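You operate a simulated robot arm through the tools that you are given. There is no shell and no other tool. Be economical: measure what you need, move in short steps, check, and stop when the job is done.

You run a simulated two-armed robot. Do the job below in one go: nothing can be reset, and whatever is moved stays where it is left.

## Task
Stack the brown carton that says "Plug" from the top of the wall bench on top of the brown carton labelled "Lug". Take the rinse bottle and put it on the purple divider. Put the empty bobbin on the bottom shelf of the tall rack away on the top of the parts cart. Fetch the cup from the lower shelf of the tall rack and set it on the cream divider. Take the parts tray on the lower shelf of the tall rack and put it away on the lower shelf of the stores rack. Put the wipe from the bottom shelf of the tall rack on the top of the winding bench. Shut the filter drawer. Any order will do. Set down upright: rinse bottle, empty bobbin.

It is judged by the outcome, as a careful person would: the job done as asked, and still so three seconds after it is handed in. It fails if anything else is knocked over, pushed out of place, dropped, spilled or broken.

## Robot
Two 7-joint arms with two-finger grippers on one trunk, on a base that drives. Base frame: it is fixed to the floor where the robot stands at the start and does not move with it; the origin is under the middle of the robot, x ahead of it, y to its left, z up; the surface under the hand at the start is at about z = 740. Units: mm, degrees, N and s.
The left shoulder is at the start at [135, 216, 1034], the right one opposite. With the tool pointing down near the work surface each hand reaches from about 400 to 880 mm from the robot's upright axis, wherever it stands, measured 20 degrees to its own side. Places, roughly: brown carton [750, 250, 750]; cream divider [750, 2750, 750]; cup [750, 2250, 750]; empty bobbin (6x6x6 cm) [800, 2000, 400]; filter drawer [-4700, 1000, 1500]; lower shelf of the stores rack [-8000, 4300, 600]; parts tray [750, 2500, 750]; purple divider [750, 0, 750]; rinse bottle [750, -500, 750]; top of the parts cart [-10500, 3900, 700]; top of the winding bench [-1400, 300, 800]; wipe (8x5x2 cm) [700, 2600, 400]. Payload 3.18 kg a hand.
The tool frame of a hand sits at the grasp point between the pads (the TCP): z along the fingers, y along the line on which they close. The tips reach 30 mm beyond it. Largest opening 144 mm; the body of the gripper starts 103 mm behind the TCP.
Orientation is that of the tool frame in the base frame, as a unit quaternion [w, x, y, z]. With the fingers straight down and closing along the base's y, the tool's x points along the base's -x, its y along +y and its z along -z.

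## Interface
- The arms move only by the tool drive_tool. It takes "left_plan", "right_plan" or both (then of equal length, played together; a hand with none holds still); each is a list of rows, each a list of 3 entries, a list of its own where there are three numbers: the shift along the tool's x, y, z in mm, then the turn, a rotation vector about the tool's x, y, z in degrees, then the closure, from 0 (fully open) to 1 (shut). In form: [[[x, y, z], [wx, wy, wz], gripper], ...]. A call has 1 to 10 rows; each row shifts and turns the commanded pose from where the row before left it, along the tool's axes as they then stand. Each row takes 0.2 s and may step no farther than 50 mm and 8.6 degrees from the row before; otherwise, or with a gripper value out of range, the whole call is refused. A pose out of reach is approached as far as the arm can. The call stops where the force on the tool passes 40 N (or 10 N more than at its start, if that is more) or the arm is blocked; 0.2 s more then pass. The fingers move at their own pace and stop on an object; they squeeze with about 27 N. The grip force told is the motor's: it shows also when the fingers shut on nothing. Time passes only in rows, and 0.2 s behind the last, so rows that do not move let the fingers close. The reply holds the time, the measured pose of the TCP, the force on the tool along the base axes, the opening and the grip force, in the units named above and with some noise, with the torque about the TCP (base axes, N m) and any sound that the robot's microphone picked up, and new pictures: "pictures" is both (left out), scene, wrist or none (wrist: the cameras of the hands that moved).
- Cameras (640 x 400 px; columns grow to the right, rows downward): "scene" is now at [266.7, 8.7, 1231.1]; the picture's right is [0.10, -0.99, 0.00], its down [-0.42, -0.04, -0.91] and it looks along [0.90, 0.09, -0.42] (base axes); focal length 214 px, centre (320, 200). "left" rides on the left gripper at [76, -16, -143] in its tool frame; the picture's right is [0.21, 0.98, 0.00], its down [-0.84, 0.18, -0.51] and it looks along [-0.50, 0.11, 0.86] (tool axes); focal length 218 px, centre (320, 200). "right" rides on the right gripper at [76, 16, -143] in its tool frame; the picture's right is [-0.21, 0.98, 0.00], its down [-0.84, -0.18, -0.51] and it looks along [-0.50, -0.11, 0.86] (tool axes); focal length 218 px, centre (320, 200). There is no depth. A picture from a camera that has moved, and an enlarged one, comes with that camera's place and axes in the base frame and with its lens.
- raise_lower(by): slides the trunk up (or, below 0, down) by that many mm; the arms and the scene camera ride with it, the base frame stays. It gives what a move gives, with no picture.
- steer(legs): drives the robot by 1 to 6 legs, each [ahead, left, turn to the left] in mm, mm and degrees, along the robot's own axes; the way and the turn of a leg run together, so that a leg with both is an arc; at most 1500 mm and 180 degrees a leg. The arms and the cameras ride along, it lands a little off, and it stops where it bumps. It gives what a move gives, and a new picture of the scene camera.
- pan_tilt(pan, tilt): turns the head with the scene camera to pan (to the left, within 80 degrees either way) and tilt (down, from -29 to 69), counted from straight ahead of the robot. It gives what a move gives, and a new picture of the scene camera.
- inspect(camera, box): a new picture of the part [left, top, right, bottom] of that camera's present view, enlarged. The clock stands still meanwhile.
- close_job(): hands the job in; it is judged then, once.

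Go step by step. Nothing tells you exact positions but the pictures and the camera data: compare them with the known pose of the tool, close in by small moves and look again before you grip or let go. The budget is 196 turns and 260 pictures, counting those below and the enlarged ones. Unless the task says otherwise, let go and move clear before handing in, and close with one line.

The tools are called after "Emit:" as a command line: name --argument value ..., lists and objects as JSON in quotes. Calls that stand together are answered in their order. drive_tool: Moves the arms, as the interface text tells. Its arguments: {"type":"object","properties":{"left_plan":{"type":"array"},"right_plan":{"type":"array"},"pictures":{"type":"string","enum":["both","scene","wrist","none"]}},"required":[]} The other tools are called the same way: raise_lower (by) slides the trunk up or down; steer (legs) drives the base; pan_tilt (pan, tilt) turns the head that bears the scene camera; inspect (camera, box) takes an enlarged picture of a part of a camera's view; close_job () hands the job in.

At the start:

```text
time_s: 0.0
left_tool_pos: [458.1, 409.4, 1008.8]
left_tcp_rot: [0.0, 0.0, 1.0, 0.0]
left_ft_force: [0.0, -0.3, -0.2]
left_ft_torque: [-0.01, 0.04, -0.02]
left_width: 143.9
left_grasp_force: 0.1
right_tool_pos: [349.6, -36.2, 1042.7]
right_tcp_rot: [-0.001, 0.013, 1.0, -0.007]
right_ft_force: [80.2, 34.5, -64.2]
right_ft_torque: [-6.39, 6.16, -4.88]
right_width: 144.0
right_grasp_force: 0.0
trunk travel left (down, up): [-121.0, 249.0]
robot x, y, heading: [-2.9, -3.8, 0.0]
head pan, tilt: [14.9, 68.8]
```

scene: 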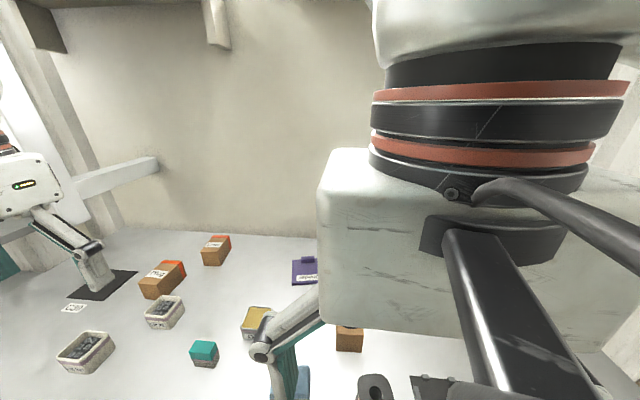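
right: 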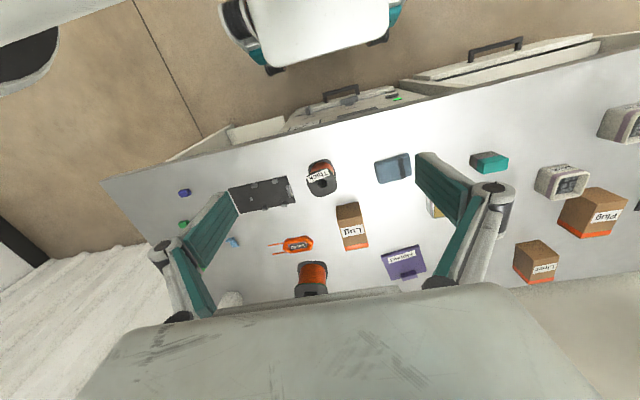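
left: 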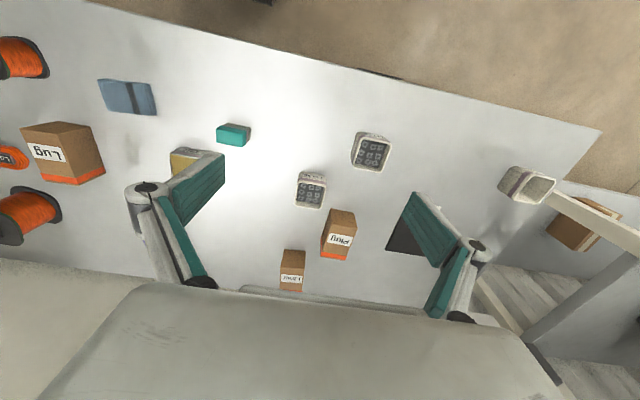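

The right hand reports a large force and seems jammed near the head. I'll ease it forward, down and away.

Emit:
drive_tool --right_plan '[[[-20, 5, 10], [0, 0, 0], 0], [[-30, 0, 10], [0, 0, 0], 0], [[-30, -20, 0], [0, 0, 0], 0], [[-20, -40, 0], [0, 0, 0], 0]]' --pictures "scene"

```text
time_s: 1.0
left_tool_pos: [455.7, 408.3, 1008.4]
left_tcp_rot: [0.001, 0.0, 1.0, 0.0]
left_ft_force: [-0.3, -0.7, 0.0]
left_ft_torque: [0.03, 0.02, -0.02]
left_width: 144.1
left_grasp_force: 0.2
right_tool_pos: [450.1, -95.8, 1024.9]
right_tcp_rot: [0.0, 0.014, 1.0, -0.008]
right_ft_force: [0.4, -0.6, 0.4]
right_ft_torque: [0.04, 0.0, 0.01]
right_width: 144.0
right_grasp_force: 0.3
trunk travel left (down, up): [-121.0, 249.0]
robot x, y, heading: [3.7, -0.7, -0.1]
head pan, tilt: [14.9, 68.8]
camera scene: at [229.0, 12.7, 1171.8], right [0.26, -0.97, 0.0], down [-0.9, -0.24, -0.36], along [0.35, 0.09, -0.93], focal length 214 px, centre (320, 200)
```

scene: 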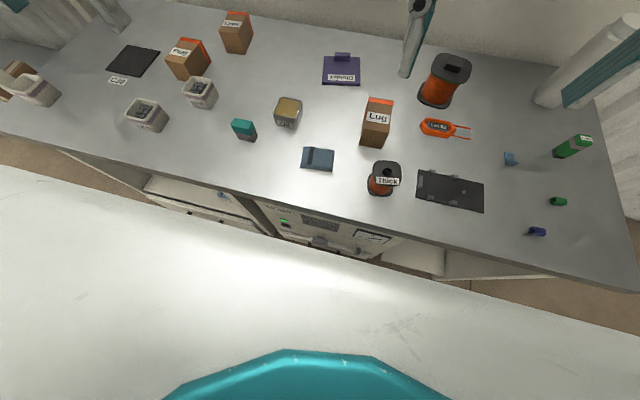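

The head is free now. The wall bench holds Plug, Lug, the purple divider and a green lying bottle. I'll look closer.

Emit:
inspect --camera "scene" --box '[300, 30, 500, 220]'

Emit:
inspect --camera "scene" --box '[90, 0, 310, 150]'

Emit:
inspect --camera "scene" --box '[480, 100, 640, 250]'

Emit:
pan_tilt --pan 0 --tilt 40

Emit:
pan_tilt --pan 75 --tilt 30

```text
2.11 times, centred on (400, 125) of scene
camera zoom: at [229.0, 12.7, 1171.8], right [0.26, -0.97, 0.0], down [-0.9, -0.24, -0.36], along [0.35, 0.09, -0.93], focal length 452 px, centre (152, 358)
```

zoom: 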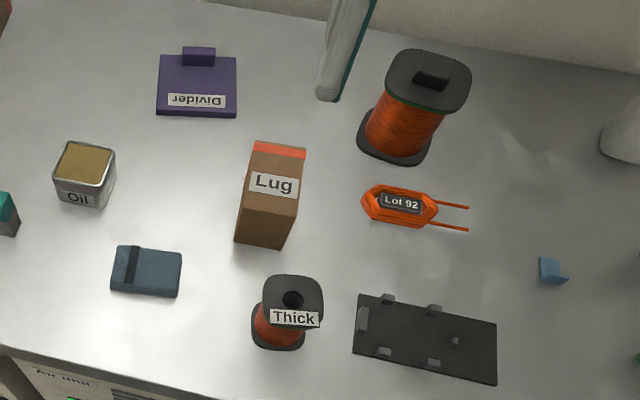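

```text
2.67 times, centred on (200, 75) of scene
camera zoom: at [229.0, 12.7, 1171.8], right [0.26, -0.97, 0.0], down [-0.9, -0.24, -0.36], along [0.35, 0.09, -0.93], focal length 572 px, centre (640, 533)
```

zoom: 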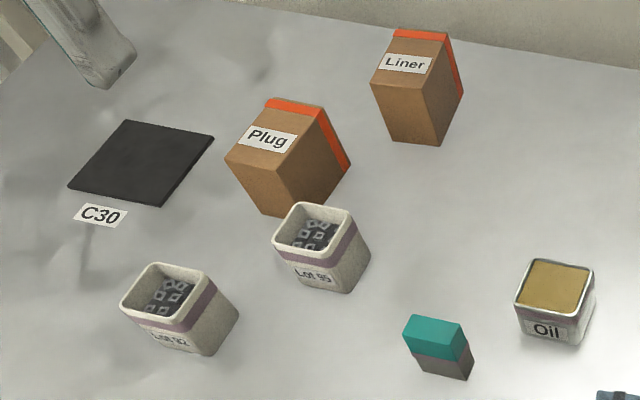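

```text
2.67 times, centred on (560, 175) of scene
camera zoom: at [229.0, 12.7, 1171.8], right [0.26, -0.97, 0.0], down [-0.9, -0.24, -0.36], along [0.35, 0.09, -0.93], focal length 572 px, centre (-320, 267)
```

zoom: 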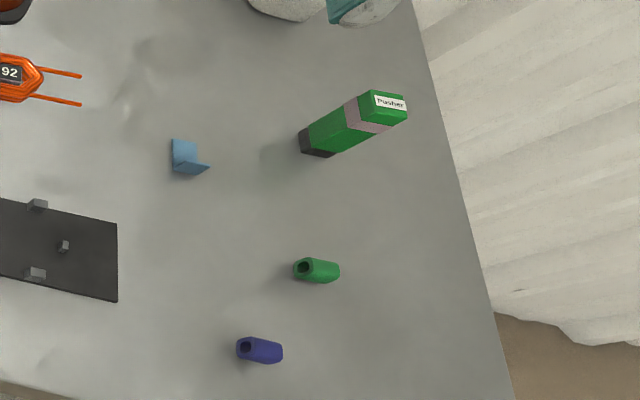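

```text
time_s: 1.9
left_tool_pos: [457.0, 411.6, 1008.0]
left_tcp_rot: [0.0, 0.001, 1.0, 0.001]
left_ft_force: [0.0, -0.1, -0.4]
left_ft_torque: [-0.02, 0.01, -0.01]
left_width: 144.0
left_grasp_force: 0.0
right_tool_pos: [450.4, -95.4, 1022.8]
right_tcp_rot: [-0.001, 0.014, 1.0, -0.007]
right_ft_force: [0.6, -0.6, -0.2]
right_ft_torque: [0.01, 0.01, 0.02]
right_width: 144.0
right_grasp_force: 0.1
trunk travel left (down, up): [-121.0, 249.0]
robot x, y, heading: [2.2, -1.1, 0.1]
head pan, tilt: [0.0, 40.0]
camera scene: at [259.8, -0.5, 1207.6], right [0.0, -1.0, 0.0], down [-0.64, 0.0, -0.77], along [0.77, 0.0, -0.64], focal length 214 px, centre (320, 200)
```

scene: 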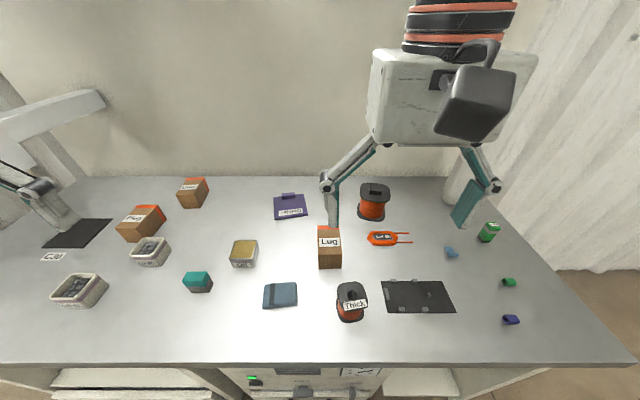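

```text
time_s: 3.4
left_tool_pos: [457.0, 411.2, 1009.8]
left_tcp_rot: [0.0, 0.0, 1.0, 0.0]
left_ft_force: [-0.7, 1.0, -1.0]
left_ft_torque: [-0.02, 0.02, -0.02]
left_width: 143.8
left_grasp_force: 0.1
right_tool_pos: [450.8, -94.2, 1022.8]
right_tcp_rot: [-0.001, 0.014, 1.0, -0.008]
right_ft_force: [-0.2, 0.9, -0.4]
right_ft_torque: [0.03, 0.0, -0.03]
right_width: 144.0
right_grasp_force: 0.1
trunk travel left (down, up): [-121.0, 249.0]
robot x, y, heading: [-1.4, 1.9, -0.2]
head pan, tilt: [75.0, 30.0]
camera scene: at [198.3, 86.7, 1223.1], right [0.97, -0.26, 0.0], down [-0.13, -0.48, -0.87], along [0.22, 0.84, -0.5], focal length 214 px, centre (320, 200)
```

scene: 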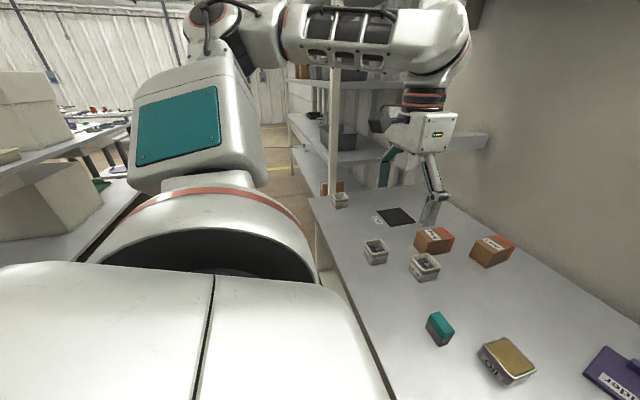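

Emit:
pan_tilt --pan -45 --tilt 40

```text
time_s: 5.4
left_tool_pos: [457.7, 410.3, 1008.4]
left_tcp_rot: [-0.001, 0.0, 1.0, 0.0]
left_ft_force: [0.9, -0.3, 0.1]
left_ft_torque: [-0.04, 0.01, 0.0]
left_width: 144.0
left_grasp_force: 0.2
right_tool_pos: [451.6, -94.8, 1023.1]
right_tcp_rot: [-0.001, 0.015, 1.0, -0.008]
right_ft_force: [-0.3, 0.1, -0.4]
right_ft_torque: [-0.03, 0.01, -0.01]
right_width: 144.1
right_grasp_force: 0.0
trunk travel left (down, up): [-121.0, 249.0]
robot x, y, heading: [2.7, -0.5, 0.1]
head pan, tilt: [-45.0, 40.0]
camera scene: at [235.0, -60.7, 1207.7], right [-0.71, -0.71, 0.0], down [-0.45, 0.45, -0.77], along [0.54, -0.54, -0.64], focal length 214 px, centre (320, 200)
```

scene: 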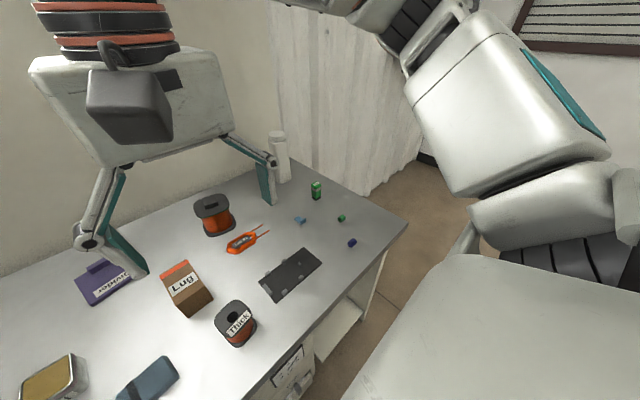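

Emit:
inspect --camera "scene" --box '[240, 110, 370, 220]'

```text
3.64 times, centred on (305, 165) of scene
camera zoom: at [235.0, -60.7, 1207.7], right [-0.71, -0.71, 0.0], down [-0.45, 0.45, -0.77], along [0.54, -0.54, -0.64], focal length 780 px, centre (374, 327)
```

zoom: 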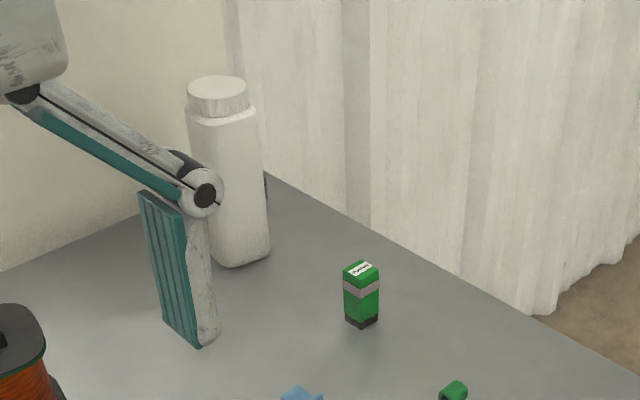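

The white bottle near (823,-450) is the rinse bottle. I'll strafe right to bring it into reach.

Emit:
steer --legs '[[0, -220, 0]]'

Emit:
pan_tilt --pan -10 --tilt 35

```text
time_s: 8.0
left_tool_pos: [455.4, 193.4, 1008.4]
left_tcp_rot: [-0.001, -0.002, 1.0, -0.001]
left_ft_force: [0.8, 0.5, -0.5]
left_ft_torque: [0.01, 0.01, -0.01]
left_width: 143.9
left_grasp_force: 0.1
right_tool_pos: [451.7, -313.9, 1023.6]
right_tcp_rot: [-0.001, 0.011, 1.0, -0.008]
right_ft_force: [-0.9, 0.2, 0.1]
right_ft_torque: [0.01, -0.01, 0.01]
right_width: 144.0
right_grasp_force: 0.0
trunk travel left (down, up): [-121.0, 249.0]
robot x, y, heading: [1.4, -218.9, 0.1]
head pan, tilt: [-45.0, 40.0]
camera scene: at [235.7, -280.0, 1207.7], right [-0.7, -0.71, 0.0], down [-0.46, 0.45, -0.77], along [0.54, -0.54, -0.64], focal length 214 px, centre (320, 200)
```

scene: 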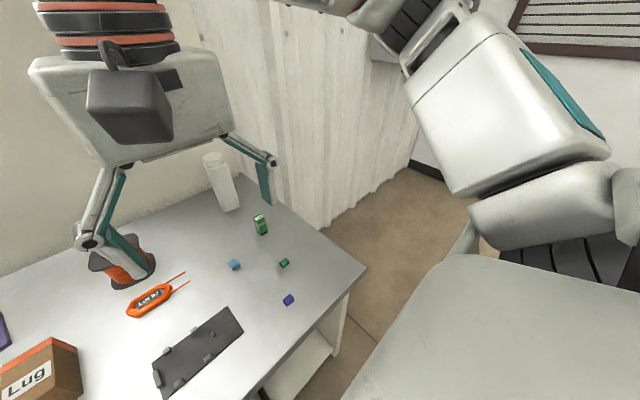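

```text
time_s: 9.0
left_tool_pos: [456.6, 192.4, 1008.3]
left_tcp_rot: [0.0, -0.003, 1.0, 0.0]
left_ft_force: [-0.6, -0.4, -0.5]
left_ft_torque: [-0.01, 0.01, 0.0]
left_width: 144.3
left_grasp_force: 0.1
right_tool_pos: [451.3, -313.8, 1023.2]
right_tcp_rot: [-0.001, 0.011, 1.0, -0.008]
right_ft_force: [1.0, 0.2, -0.2]
right_ft_torque: [0.01, -0.03, 0.0]
right_width: 143.9
right_grasp_force: 0.1
trunk travel left (down, up): [-121.0, 249.0]
robot x, y, heading: [-0.1, -218.9, 0.4]
head pan, tilt: [-10.0, 35.0]
camera scene: at [262.1, -234.8, 1215.3], right [-0.17, -0.99, 0.0], down [-0.57, 0.1, -0.82], along [0.81, -0.14, -0.57], focal length 214 px, centre (320, 200)
```

scene: 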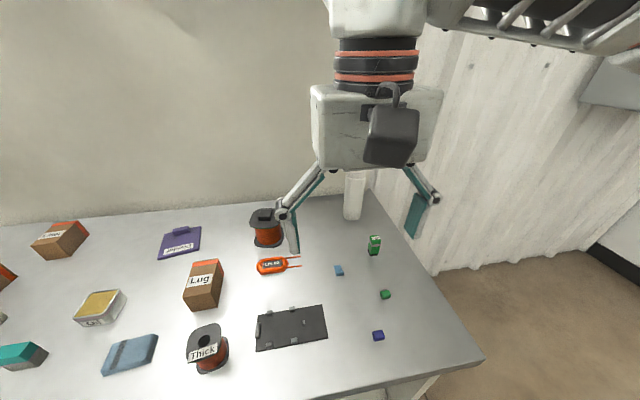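

Emit:
drive_tool --right_plan '[[[-42, -17, 0], [0, 0, 0], 0], [[-42, -17, 0], [0, 0, 0], 0], [[-42, -17, 0], [0, 0, 0], 0], [[-42, -17, 0], [0, 0, 0], 0], [[-42, -17, 0], [0, 0, 0], 0], [[-42, -17, 0], [0, 0, 0], 0], [[-42, -17, 0], [0, 0, 0], 0], [[-42, -17, 0], [0, 0, 0], 0]]'

```text
time_s: 10.8
left_tool_pos: [457.5, 192.3, 1006.2]
left_tcp_rot: [-0.001, -0.001, 1.0, 0.0]
left_ft_force: [0.8, -0.1, 0.3]
left_ft_torque: [0.01, 0.02, -0.01]
left_width: 143.8
left_grasp_force: 0.0
right_tool_pos: [685.3, -425.9, 999.9]
right_tcp_rot: [-0.002, 0.012, 1.0, -0.008]
right_ft_force: [0.5, 0.1, -0.7]
right_ft_torque: [0.0, -0.01, 0.02]
right_width: 143.7
right_grasp_force: 0.0
right hand out of reach, approached as far as the arm can: row 6, 7, 8
trunk travel left (down, up): [-121.0, 249.0]
robot x, y, heading: [-1.9, -221.0, 0.0]
head pan, tilt: [-10.0, 35.0]
camera scene: at [263.6, -235.1, 1214.6], right [-0.17, -0.99, 0.0], down [-0.57, 0.1, -0.82], along [0.81, -0.14, -0.57], focal length 214 px, centre (320, 200)
camera right: at [609.6, -404.8, 1143.1], right [0.23, 0.97, -0.02], down [0.84, -0.19, 0.51], along [0.49, -0.13, -0.86], focal length 218 px, centre (320, 200)
```

scene: 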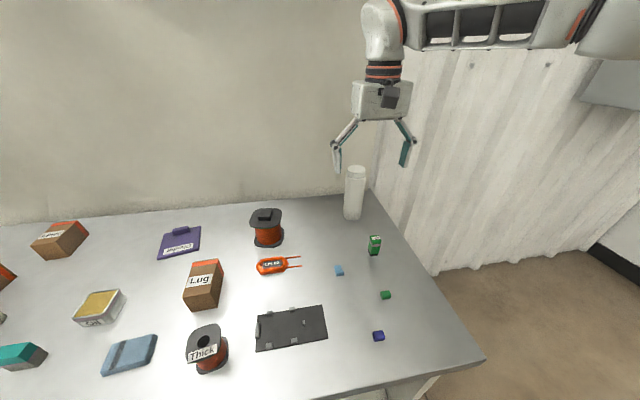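
right: 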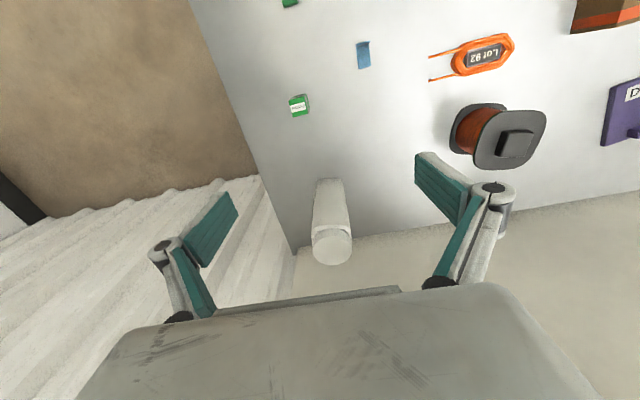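

Reach is limited at this height, so I'll raise the trunk. The bottle centre is about (822,-443) with its top near 920.

Emit:
raise_lower --by 130

Emit:
drive_tool --right_plan '[[[-20, -5, 20], [0, 0, 0], 0], [[-30, -4, 30], [0, 0, 0], 0], [[-30, -4, 30], [0, 0, 0], 0], [[-30, -4, 30], [0, 0, 0], 0], [[-27, 0, 10], [0, 0, 0], 0]]'

```text
time_s: 12.3
left_tool_pos: [457.1, 192.6, 1137.7]
left_tcp_rot: [-0.001, -0.003, 1.0, 0.0]
left_ft_force: [-0.3, -0.5, -1.0]
left_ft_torque: [0.02, 0.02, -0.02]
left_width: 143.8
left_grasp_force: 0.1
right_tool_pos: [594.4, -426.0, 1324.9]
right_tcp_rot: [0.173, 0.013, 0.985, -0.005]
right_ft_force: [0.6, -0.3, 0.0]
right_ft_torque: [0.0, 0.04, 0.03]
right_width: 144.2
right_grasp_force: 0.0
trunk travel left (down, up): [-251.0, 119.0]
robot x, y, heading: [-0.6, -220.6, 0.1]
head pan, tilt: [-10.0, 35.0]
```

```text
time_s: 13.5
left_tool_pos: [456.2, 193.2, 1139.6]
left_tcp_rot: [0.0, -0.002, 1.0, 0.0]
left_ft_force: [-1.4, -0.8, -0.4]
left_ft_torque: [0.0, 0.03, -0.02]
left_width: 144.2
left_grasp_force: 0.1
right_tool_pos: [593.8, -425.3, 1325.2]
right_tcp_rot: [0.174, 0.014, 0.985, -0.005]
right_ft_force: [-1.0, -0.3, -0.5]
right_ft_torque: [-0.03, 0.03, 0.01]
right_width: 144.1
right_grasp_force: 0.1
right hand out of reach, approached as far as the arm can: row 1, 2, 3, 4, 5
trunk travel left (down, up): [-251.0, 119.0]
robot x, y, heading: [-0.4, -216.0, 0.6]
head pan, tilt: [-10.0, 35.0]
camera scene: at [148.1, -235.3, 1358.2], right [-0.17, -0.99, 0.0], down [-0.57, 0.1, -0.82], along [0.81, -0.14, -0.57], focal length 214 px, centre (320, 200)
camera right: at [472.9, -404.9, 1434.4], right [0.22, 0.97, 0.07], down [0.61, -0.19, 0.77], along [0.76, -0.13, -0.64], focal length 218 px, centre (320, 200)
```

scene: 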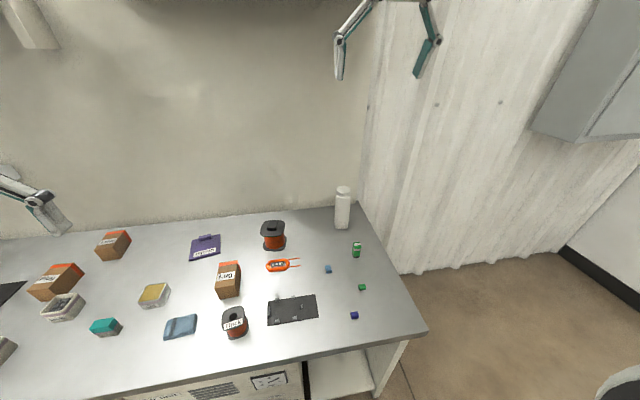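
right: 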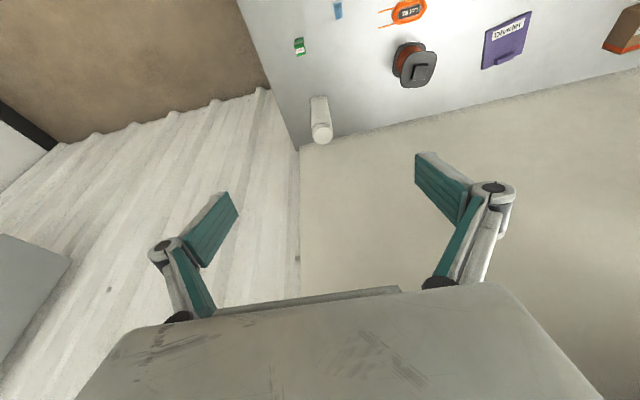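

Emit:
drive_tool --right_plan '[[[40, 0, 0], [0, 0, 0], 0], [[40, 0, 0], [0, 0, 0], 0], [[40, 0, 0], [0, 0, 0], 0], [[0, 0, 0], [0, 0, 0], 0], [[0, 0, 0], [0, 0, 0], 0]]' --pictures "none"

```text
time_s: 14.7
left_tool_pos: [454.7, 192.2, 1138.4]
left_tcp_rot: [0.0, -0.003, 1.0, -0.001]
left_ft_force: [-0.3, -0.9, 1.1]
left_ft_torque: [0.01, -0.01, -0.02]
left_width: 144.1
left_grasp_force: 0.0
right_tool_pos: [479.8, -423.3, 1283.9]
right_tcp_rot: [0.174, 0.013, 0.985, -0.005]
right_ft_force: [-1.3, 0.1, 0.7]
right_ft_torque: [0.04, 0.0, 0.03]
right_width: 143.9
right_grasp_force: 0.0
trunk travel left (down, up): [-251.0, 119.0]
robot x, y, heading: [0.2, -216.1, 0.3]
head pan, tilt: [-10.0, 35.0]
```

Emit:
drive_tool --right_plan '[[[0, 0, 0], [0, 7, 0], 0], [[0, 0, 0], [0, 7, 0], 0], [[0, 0, 0], [0, 6, 0], 0], [[-25, -3, 40], [0, 0, 0], 0], [[-25, -3, 40], [0, 0, 0], 0], [[-25, -3, 40], [0, 0, 0], 0], [[-25, -3, 40], [0, 0, 0], 0], [[-35, -3, 30], [0, 0, 0], 0], [[-40, -3, 20], [0, 0, 0], 0], [[-40, 0, 10], [0, 0, 0], 0]]' --pictures "none"

```text
time_s: 16.9
left_tool_pos: [456.7, 191.5, 1138.7]
left_tcp_rot: [0.0, -0.003, 1.0, 0.0]
left_ft_force: [0.6, 0.1, 0.4]
left_ft_torque: [-0.01, 0.01, 0.0]
left_width: 144.2
left_grasp_force: 0.0
right_tool_pos: [656.8, -445.6, 1088.2]
right_tcp_rot: [0.027, 0.014, 1.0, -0.003]
right_ft_force: [0.4, -0.4, -0.7]
right_ft_torque: [-0.01, -0.01, -0.01]
right_width: 144.1
right_grasp_force: 0.2
right hand out of reach, approached as far as the arm can: row 3, 9, 10
trunk travel left (down, up): [-251.0, 119.0]
robot x, y, heading: [4.5, -220.9, 0.0]
head pan, tilt: [-10.0, 35.0]
```

Emit:
drive_tool --right_plan '[[[0, 0, 40], [0, 3, 0], 0], [[0, 0, 45], [0, 0, 0], 0], [[-35, 0, 10], [0, 0, 0], 0], [[-35, 0, 5], [0, 0, 0], 0], [[-35, 0, 0], [0, 0, 0], 0], [[-35, 0, 0], [0, 0, 0], 0], [[-25, 0, 0], [0, 0, 0], 0]]'

```text
time_s: 18.5
left_tool_pos: [456.3, 192.3, 1138.2]
left_tcp_rot: [0.0, -0.002, 1.0, 0.0]
left_ft_force: [-0.2, 0.6, -0.7]
left_ft_torque: [-0.01, -0.06, 0.0]
left_width: 144.0
left_grasp_force: 0.1
right_tool_pos: [680.7, -445.6, 996.7]
right_tcp_rot: [-0.001, 0.014, 1.0, -0.002]
right_ft_force: [0.4, -0.3, -0.9]
right_ft_torque: [-0.01, -0.04, 0.02]
right_width: 144.0
right_grasp_force: 0.2
right hand out of reach, approached as far as the arm can: row 3, 4, 5, 6, 7
trunk travel left (down, up): [-251.0, 119.0]
robot x, y, heading: [0.4, -220.0, 0.4]
head pan, tilt: [-10.0, 35.0]
camera scene: at [148.2, -235.2, 1358.1], right [-0.17, -0.99, 0.0], down [-0.57, 0.1, -0.82], along [0.81, -0.14, -0.57], focal length 214 px, centre (320, 200)
camera right: at [604.6, -425.4, 1140.1], right [0.24, 0.97, 0.0], down [0.84, -0.2, 0.51], along [0.49, -0.12, -0.86], focal length 218 px, centre (320, 200)
```

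scene: 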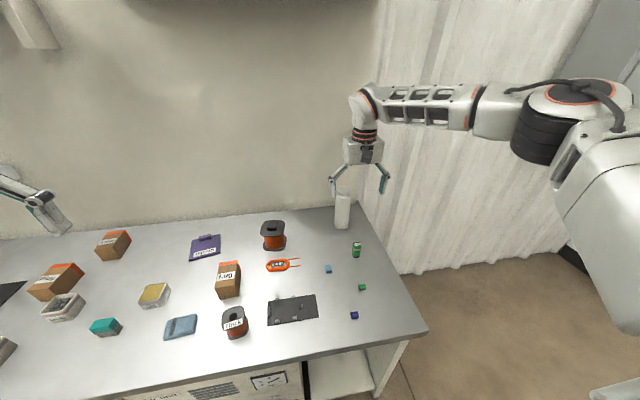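
right: 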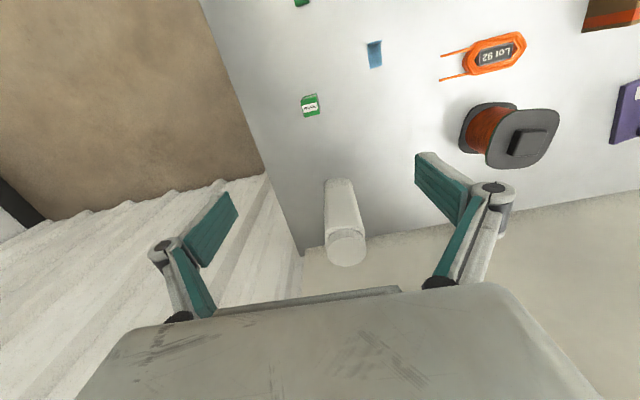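

The trunk moves back when it rises, so I'll lower it again with the hand here and then slide forward around the bottle.

Emit:
raise_lower --by -130

Emit:
pan_tilt --pan -15 --tilt 35

```text
time_s: 20.1
left_tool_pos: [455.1, 192.6, 1009.9]
left_tcp_rot: [0.001, -0.003, 1.0, 0.0]
left_ft_force: [-0.5, 0.7, 0.7]
left_ft_torque: [0.01, -0.05, 0.02]
left_width: 143.9
left_grasp_force: 0.0
right_tool_pos: [680.2, -445.2, 872.4]
right_tcp_rot: [0.002, 0.014, 1.0, -0.003]
right_ft_force: [0.9, 0.2, 0.2]
right_ft_torque: [0.0, -0.04, -0.01]
right_width: 144.1
right_grasp_force: 0.1
trunk travel left (down, up): [-121.0, 249.0]
robot x, y, heading: [0.9, -214.3, 0.4]
head pan, tilt: [-10.0, 35.0]
```

```text
time_s: 20.8
left_tool_pos: [456.0, 192.2, 1007.7]
left_tcp_rot: [0.0, -0.002, 1.0, 0.0]
left_ft_force: [-1.0, -0.3, 0.4]
left_ft_torque: [-0.04, -0.02, 0.0]
left_width: 144.0
left_grasp_force: 0.0
right_tool_pos: [681.1, -445.8, 868.9]
right_tcp_rot: [0.0, 0.014, 1.0, -0.003]
right_ft_force: [-0.7, 0.8, 0.8]
right_ft_torque: [0.0, -0.01, 0.03]
right_width: 143.9
right_grasp_force: 0.2
trunk travel left (down, up): [-121.0, 249.0]
robot x, y, heading: [0.7, -223.7, 0.3]
head pan, tilt: [-15.0, 35.0]
camera scene: at [260.5, -242.2, 1215.3], right [-0.25, -0.97, 0.0], down [-0.55, 0.15, -0.82], along [0.79, -0.21, -0.57], focal length 214 px, centre (320, 200)
```

scene: 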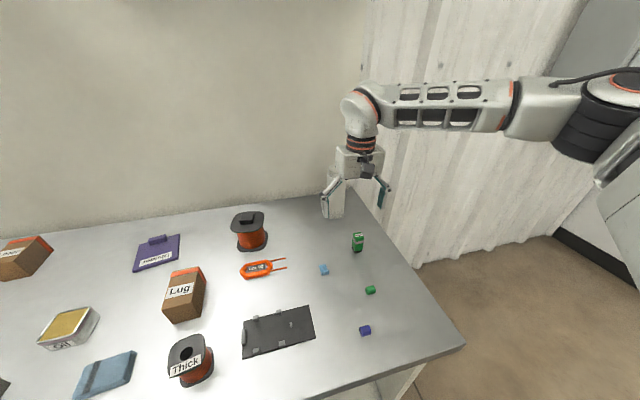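

Emit:
drive_tool --right_plan '[[[-30, 0, 2], [0, 0, 0], 0], [[-30, 0, 2], [0, 0, 0], 0], [[-30, 0, 2], [0, 0, 0], 0], [[-20, 0, 2], [0, 0, 0], 0]]' --pictures "both"

```text
time_s: 21.8
left_tool_pos: [455.5, 192.6, 1007.7]
left_tcp_rot: [0.0, -0.003, 1.0, 0.0]
left_ft_force: [-1.1, 0.4, -0.5]
left_ft_torque: [-0.01, 0.0, 0.0]
left_width: 144.0
left_grasp_force: 0.0
right_tool_pos: [750.5, -449.0, 863.9]
right_tcp_rot: [0.0, 0.014, 1.0, -0.003]
right_ft_force: [-0.2, 1.0, -0.2]
right_ft_torque: [0.0, 0.0, -0.01]
right_width: 144.3
right_grasp_force: 0.1
right hand out of reach, approached as far as the arm can: row 3, 4
trunk travel left (down, up): [-121.0, 249.0]
robot x, y, heading: [-3.4, -220.8, 0.5]
head pan, tilt: [-15.0, 35.0]
camera scene: at [260.6, -242.1, 1215.2], right [-0.25, -0.97, 0.0], down [-0.55, 0.15, -0.82], along [0.79, -0.21, -0.57], focal length 214 px, centre (320, 200)
camera right: at [673.4, -428.4, 1007.2], right [0.24, 0.97, -0.01], down [0.84, -0.2, 0.51], along [0.49, -0.12, -0.86], focal length 218 px, centre (320, 200)
```

scene: 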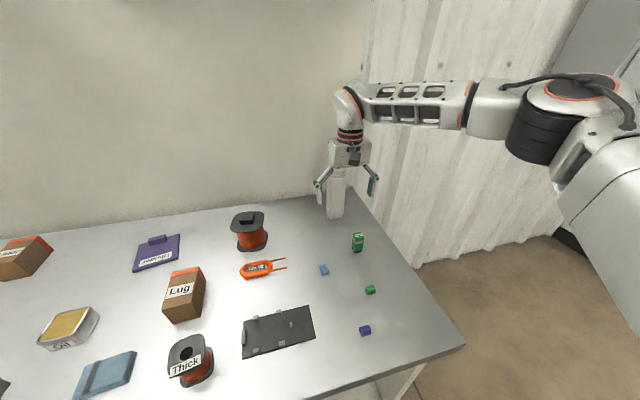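
right: 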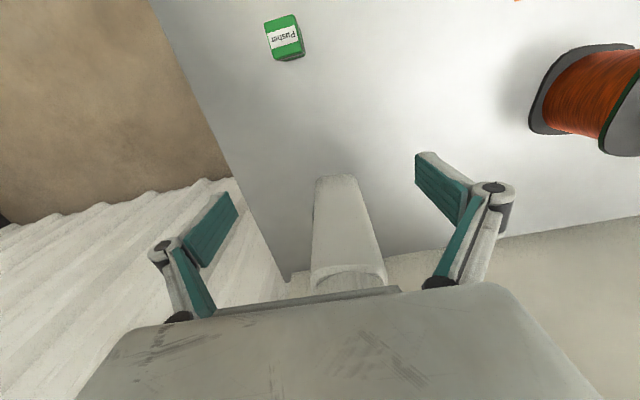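

Emit:
drive_tool --right_plan '[[[0, 5, 0], [0, -8.4, 0], 0], [[0, 4, 0], [0, -8.4, 0], 0], [[0, 0, 0], [0, -8.2, 0], 0], [[-27, 0, 13], [0, 0, 0], 0], [[-23, 0, 11], [0, 0, 0], 0]]' --pictures "both"

```text
time_s: 23.0
left_tool_pos: [456.3, 192.4, 1008.4]
left_tcp_rot: [0.0, -0.002, 1.0, 0.0]
left_ft_force: [0.4, 0.0, 0.8]
left_ft_torque: [-0.03, -0.05, -0.02]
left_width: 143.9
left_grasp_force: 0.2
right_tool_pos: [806.6, -441.2, 863.5]
right_tcp_rot: [0.216, 0.013, 0.976, -0.005]
right_ft_force: [-0.1, 0.2, -0.2]
right_ft_torque: [0.0, -0.02, 0.0]
right_width: 144.0
right_grasp_force: 0.1
trunk travel left (down, up): [-121.0, 249.0]
robot x, y, heading: [-0.7, -220.3, 0.3]
head pan, tilt: [-15.0, 35.0]
camera scene: at [260.6, -242.3, 1215.2], right [-0.25, -0.97, 0.0], down [-0.55, 0.15, -0.82], along [0.79, -0.21, -0.57], focal length 214 px, centre (320, 200)
camera right: at [676.5, -420.3, 960.8], right [0.22, 0.97, 0.08], down [0.54, -0.19, 0.82], along [0.81, -0.13, -0.57], focal length 218 px, centre (320, 200)
```

scene: 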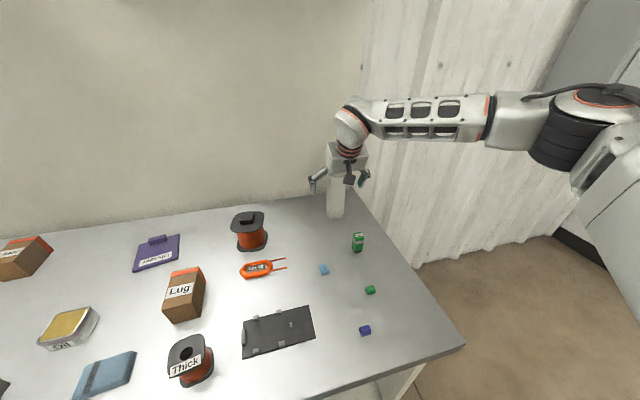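
right: 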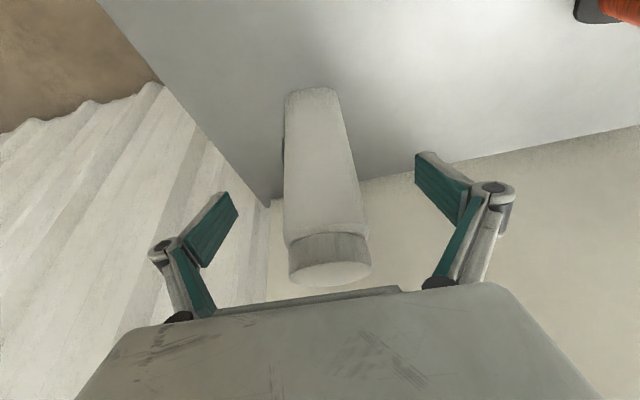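

Emit:
drive_tool --right_plan '[[[-16, 2, 8], [0, 0, 0], 0], [[0, 0, 0], [0, 0, 0], 0.5], [[0, 0, 0], [0, 0, 0], 1], [[0, 0, 0], [0, 0, 0], 1], [[0, 0, 0], [0, 0, 0], 1]]' --pictures "both"

```text
time_s: 24.2
left_tool_pos: [456.3, 193.0, 1009.4]
left_tcp_rot: [0.0, -0.003, 1.0, 0.0]
left_ft_force: [0.0, 0.0, 0.0]
left_ft_torque: [0.0, 0.03, -0.02]
left_width: 143.9
left_grasp_force: 0.1
right_tool_pos: [822.7, -439.3, 863.1]
right_tcp_rot: [0.217, 0.014, 0.976, -0.005]
right_ft_force: [1.0, -1.4, 1.6]
right_ft_torque: [-0.38, 0.08, 0.04]
right_width: 58.7
right_grasp_force: 27.2
trunk travel left (down, up): [-121.0, 249.0]
robot x, y, heading: [0.6, -221.3, 0.2]
head pan, tilt: [-15.0, 35.0]
camera scene: at [260.4, -242.4, 1215.3], right [-0.25, -0.97, 0.0], down [-0.55, 0.15, -0.82], along [0.79, -0.21, -0.57], focal length 214 px, centre (320, 200)
camera right: at [693.8, -418.8, 961.1], right [0.22, 0.97, 0.08], down [0.54, -0.19, 0.82], along [0.81, -0.13, -0.57], focal length 218 px, centre (320, 200)
```

scene: 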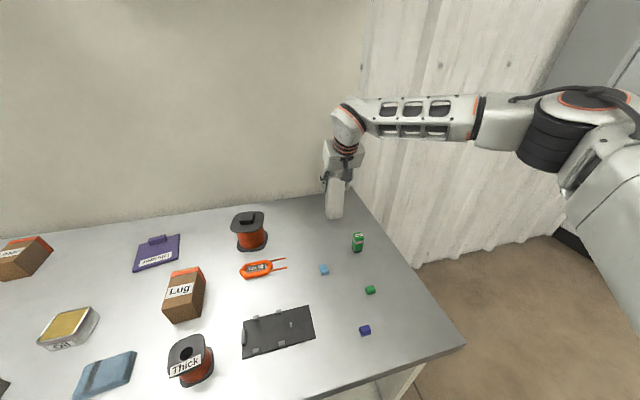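
right: 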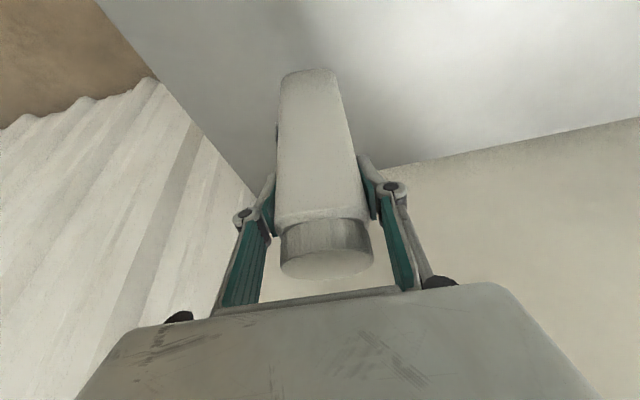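

Bottle gripped. I'll lift it straight up and then draw it back.

Emit:
drive_tool --right_plan '[[[-12.7, 0, -27.2], [0, 0, 0], 1], [[9, 0, -37.4], [0, 0, 0], 1], [[9, 0, -37.4], [0, 0, 0], 1], [[9, 0, -37.4], [0, 0, 0], 1], [[9, 0, -37.4], [0, 0, 0], 1]]' --pictures "both"

```text
time_s: 25.4
left_tool_pos: [454.7, 193.8, 1009.6]
left_tcp_rot: [0.001, -0.003, 1.0, 0.001]
left_ft_force: [-0.5, 0.1, 1.1]
left_ft_torque: [0.01, -0.03, 0.02]
left_width: 144.2
left_grasp_force: 0.1
right_tool_pos: [725.8, -435.5, 1015.5]
right_tcp_rot: [0.217, 0.013, 0.976, -0.004]
right_ft_force: [-0.6, -0.1, -5.1]
right_ft_torque: [-0.01, 0.0, -0.01]
right_width: 58.7
right_grasp_force: 26.7
trunk travel left (down, up): [-121.0, 249.0]
robot x, y, heading: [-1.5, -222.3, 0.6]
head pan, tilt: [-15.0, 35.0]
camera scene: at [259.6, -242.3, 1215.7], right [-0.25, -0.97, 0.0], down [-0.55, 0.15, -0.82], along [0.79, -0.21, -0.57], focal length 214 px, centre (320, 200)
camera right: at [596.3, -414.8, 1112.7], right [0.22, 0.97, 0.08], down [0.54, -0.19, 0.82], along [0.81, -0.13, -0.57], focal length 218 px, centre (320, 200)
```

scene: 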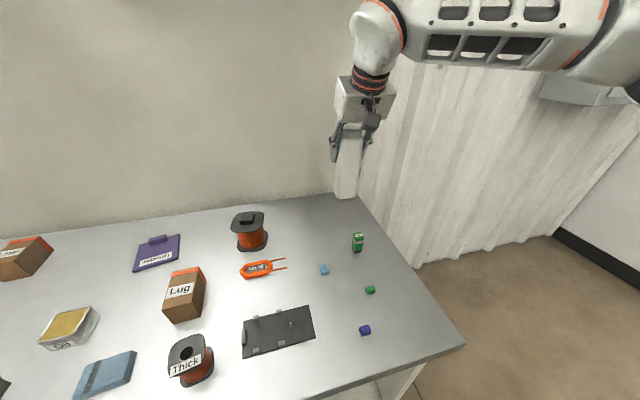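
right: 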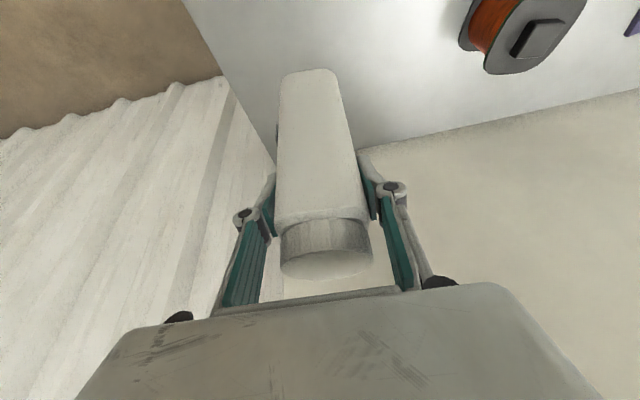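

Emit:
steer --legs '[[0, 480, 0]]'

Emit:
pan_tilt --pan 0 --tilt 40

```text
time_s: 30.1
left_tool_pos: [455.2, 676.6, 1008.8]
left_tcp_rot: [0.0, -0.001, 1.0, 0.0]
left_ft_force: [1.3, 0.4, 0.3]
left_ft_torque: [-0.02, 0.02, 0.0]
left_width: 143.7
left_grasp_force: 0.0
right_tool_pos: [724.5, 47.4, 1012.8]
right_tcp_rot: [0.216, 0.015, 0.976, -0.006]
right_ft_force: [0.3, -0.1, -4.9]
right_ft_torque: [-0.02, -0.03, 0.01]
right_width: 58.4
right_grasp_force: 26.7
trunk travel left (down, up): [-121.0, 249.0]
robot x, y, heading: [-2.6, 266.1, 0.0]
head pan, tilt: [-15.0, 35.0]
camera scene: at [259.0, 242.2, 1215.2], right [-0.26, -0.97, 0.0], down [-0.55, 0.15, -0.82], along [0.79, -0.21, -0.57], focal length 214 px, centre (320, 200)
```

scene: 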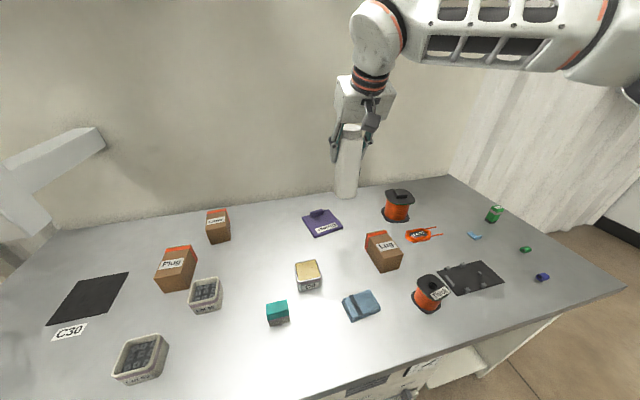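

```text
time_s: 30.9
left_tool_pos: [455.1, 677.5, 1008.1]
left_tcp_rot: [0.0, -0.002, 1.0, 0.0]
left_ft_force: [0.7, -0.4, -0.1]
left_ft_torque: [-0.01, 0.01, -0.01]
left_width: 143.9
left_grasp_force: 0.1
right_tool_pos: [726.1, 48.4, 1012.7]
right_tcp_rot: [0.216, 0.013, 0.976, -0.005]
right_ft_force: [-1.1, 0.5, -4.5]
right_ft_torque: [0.01, 0.04, 0.01]
right_width: 58.6
right_grasp_force: 26.6
trunk travel left (down, up): [-121.0, 249.0]
robot x, y, heading: [0.4, 263.1, 0.4]
head pan, tilt: [0.0, 40.0]
camera scene: at [258.9, 264.7, 1207.6], right [0.0, -1.0, 0.0], down [-0.64, 0.0, -0.77], along [0.77, 0.0, -0.64], focal length 214 px, centre (320, 200)
```

scene: 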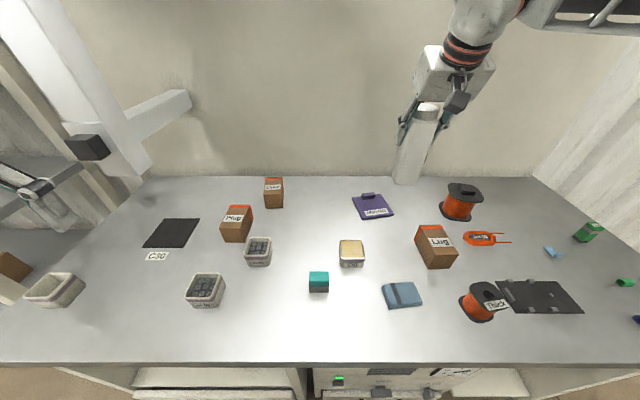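

Emit:
inspect --camera "scene" --box '[330, 170, 430, 240]'

Emit:
inspect --camera "scene" --box '[190, 160, 300, 280]'

Emit:
inspect --camera "scene" --box '[390, 170, 520, 340]'

```text
5.71 times, centred on (380, 205) of scene
camera zoom: at [258.9, 264.7, 1207.6], right [0.0, -1.0, 0.0], down [-0.64, 0.0, -0.77], along [0.77, 0.0, -0.64], focal length 1226 px, centre (-23, 171)
```

zoom: 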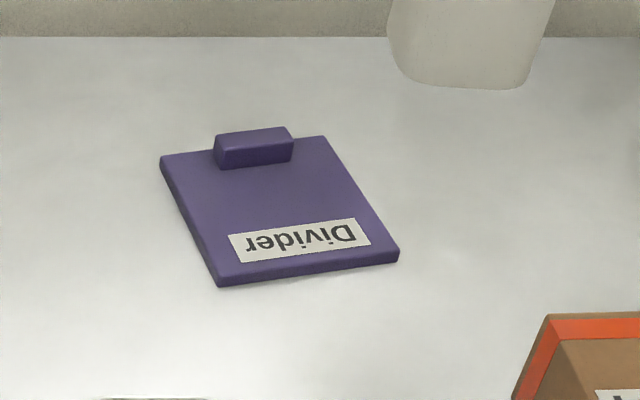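

```text
3.33 times, centred on (245, 220) of scene
camera zoom: at [258.9, 264.7, 1207.6], right [0.0, -1.0, 0.0], down [-0.64, 0.0, -0.77], along [0.77, 0.0, -0.64], focal length 715 px, centre (570, 133)
```

zoom: 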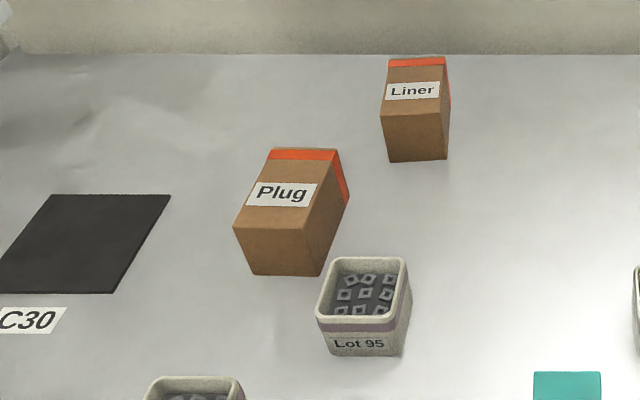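

```text
2.35 times, centred on (455, 255) of scene
camera zoom: at [258.9, 264.7, 1207.6], right [0.0, -1.0, 0.0], down [-0.64, 0.0, -0.77], along [0.77, 0.0, -0.64], focal length 505 px, centre (2, 71)
```

zoom: 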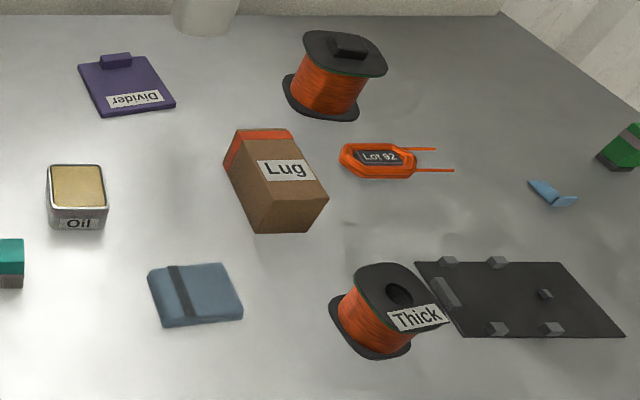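

The divider plate centre is about (784,95), its tab at the back, so I'm aiming for (773,93). Moving over and part-way down.

Emit:
drive_tool --right_plan '[[[-21, 22.5, 10], [0, 0, 0], 1], [[-21, 22.5, 10], [0, 0, 0], 1], [[17.6, 0, 37.8], [0, 0, 0], 1], [[17.6, 0, 37.8], [0, 0, 0], 1], [[14, 0, 30], [0, 0, 0], 1], [[0, 0, 0], [0, 0, 0], 1]]' --pictures "both"

Emit:
inspect --camera "scene" --box '[330, 120, 460, 240]'

```text
time_s: 32.3
left_tool_pos: [455.2, 676.2, 1008.5]
left_tcp_rot: [0.0, -0.002, 1.0, 0.0]
left_ft_force: [0.1, 0.5, 0.6]
left_ft_torque: [0.0, -0.03, 0.0]
left_width: 144.0
left_grasp_force: 0.0
right_tool_pos: [773.1, 92.8, 895.7]
right_tcp_rot: [0.217, 0.014, 0.976, -0.006]
right_ft_force: [0.0, 0.2, -4.3]
right_ft_torque: [0.0, 0.0, 0.01]
right_width: 58.4
right_grasp_force: 27.1
trunk travel left (down, up): [-121.0, 249.0]
robot x, y, heading: [0.3, 262.9, 0.0]
head pan, tilt: [0.0, 40.0]
camera scene: at [258.3, 265.0, 1207.9], right [0.0, -1.0, 0.0], down [-0.64, 0.0, -0.77], along [0.77, 0.0, -0.64], focal length 214 px, centre (320, 200)
camera right: at [642.8, 113.7, 994.1], right [0.22, 0.97, 0.08], down [0.54, -0.19, 0.82], along [0.81, -0.13, -0.57], focal length 218 px, centre (320, 200)
```

scene: 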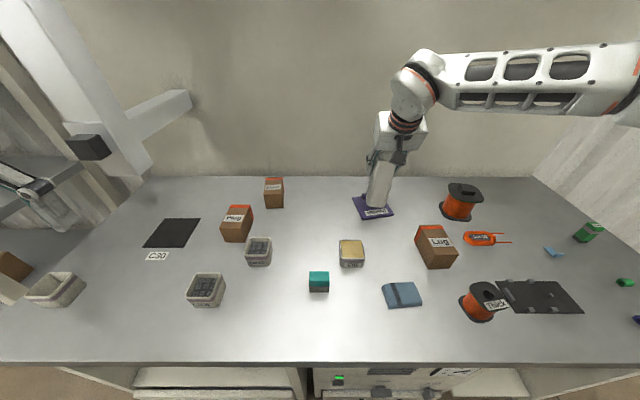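
right: 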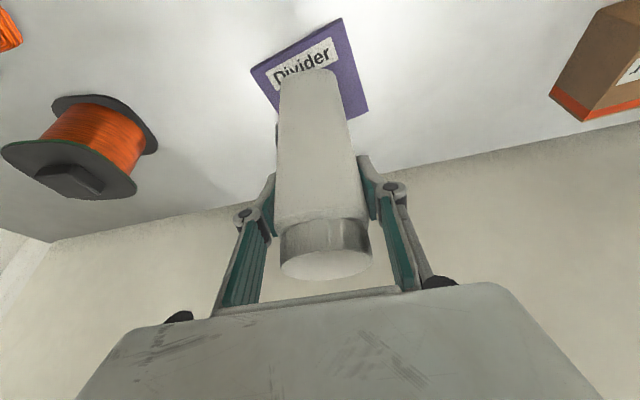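

```text
3.33 times, centred on (395, 180) of scene
camera zoom: at [258.3, 265.0, 1207.9], right [0.0, -1.0, 0.0], down [-0.64, 0.0, -0.77], along [0.77, 0.0, -0.64], focal length 715 px, centre (70, 267)
```

zoom: 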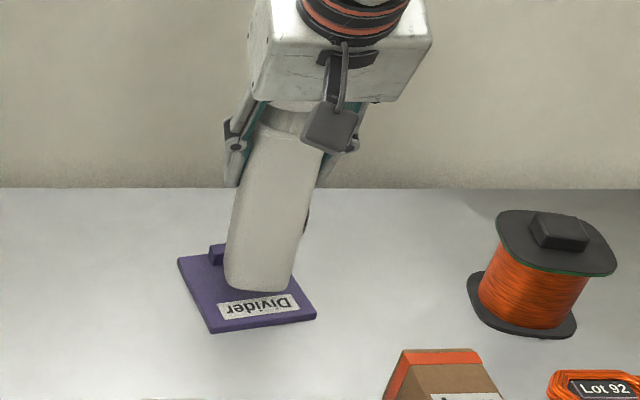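

Emit:
drive_tool --right_plan '[[[12, 0, 16.4], [0, 0, 0], 1], [[1.3, 0, 2.7], [0, 0, 0], 1], [[1.3, 0, 2.7], [0, 0, 0], 1], [[0, 0, 0], [0, 0, 0], 1]]' --pictures "none"

Emit:
inspect --camera "scene" --box '[330, 120, 460, 240]'

```text
time_s: 33.3
left_tool_pos: [454.2, 676.9, 1009.4]
left_tcp_rot: [0.001, -0.002, 1.0, 0.0]
left_ft_force: [-0.2, 0.4, 0.3]
left_ft_torque: [-0.01, 0.04, 0.01]
left_width: 143.9
left_grasp_force: 0.0
right_tool_pos: [767.6, 91.5, 874.1]
right_tcp_rot: [0.218, 0.014, 0.976, -0.006]
right_ft_force: [0.0, -1.3, 6.4]
right_ft_torque: [-0.4, 0.32, -0.02]
right_width: 58.5
right_grasp_force: 26.6
trunk travel left (down, up): [-121.0, 249.0]
robot x, y, heading: [-2.1, 266.9, 0.2]
head pan, tilt: [0.0, 40.0]
```

```text
3.33 times, centred on (395, 180) of scene
camera zoom: at [257.7, 264.9, 1208.2], right [0.0, -1.0, 0.0], down [-0.64, 0.0, -0.77], along [0.77, 0.0, -0.64], focal length 715 px, centre (70, 267)
```

zoom: 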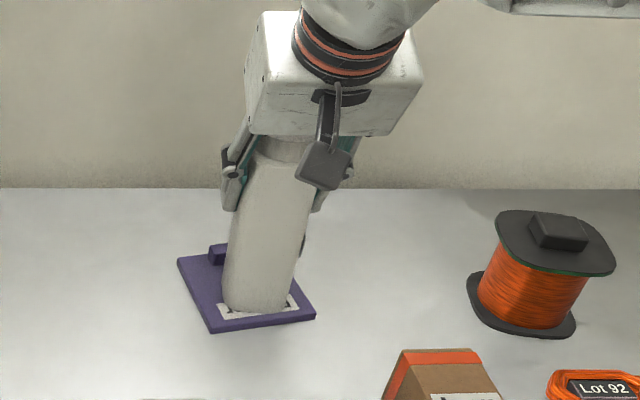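

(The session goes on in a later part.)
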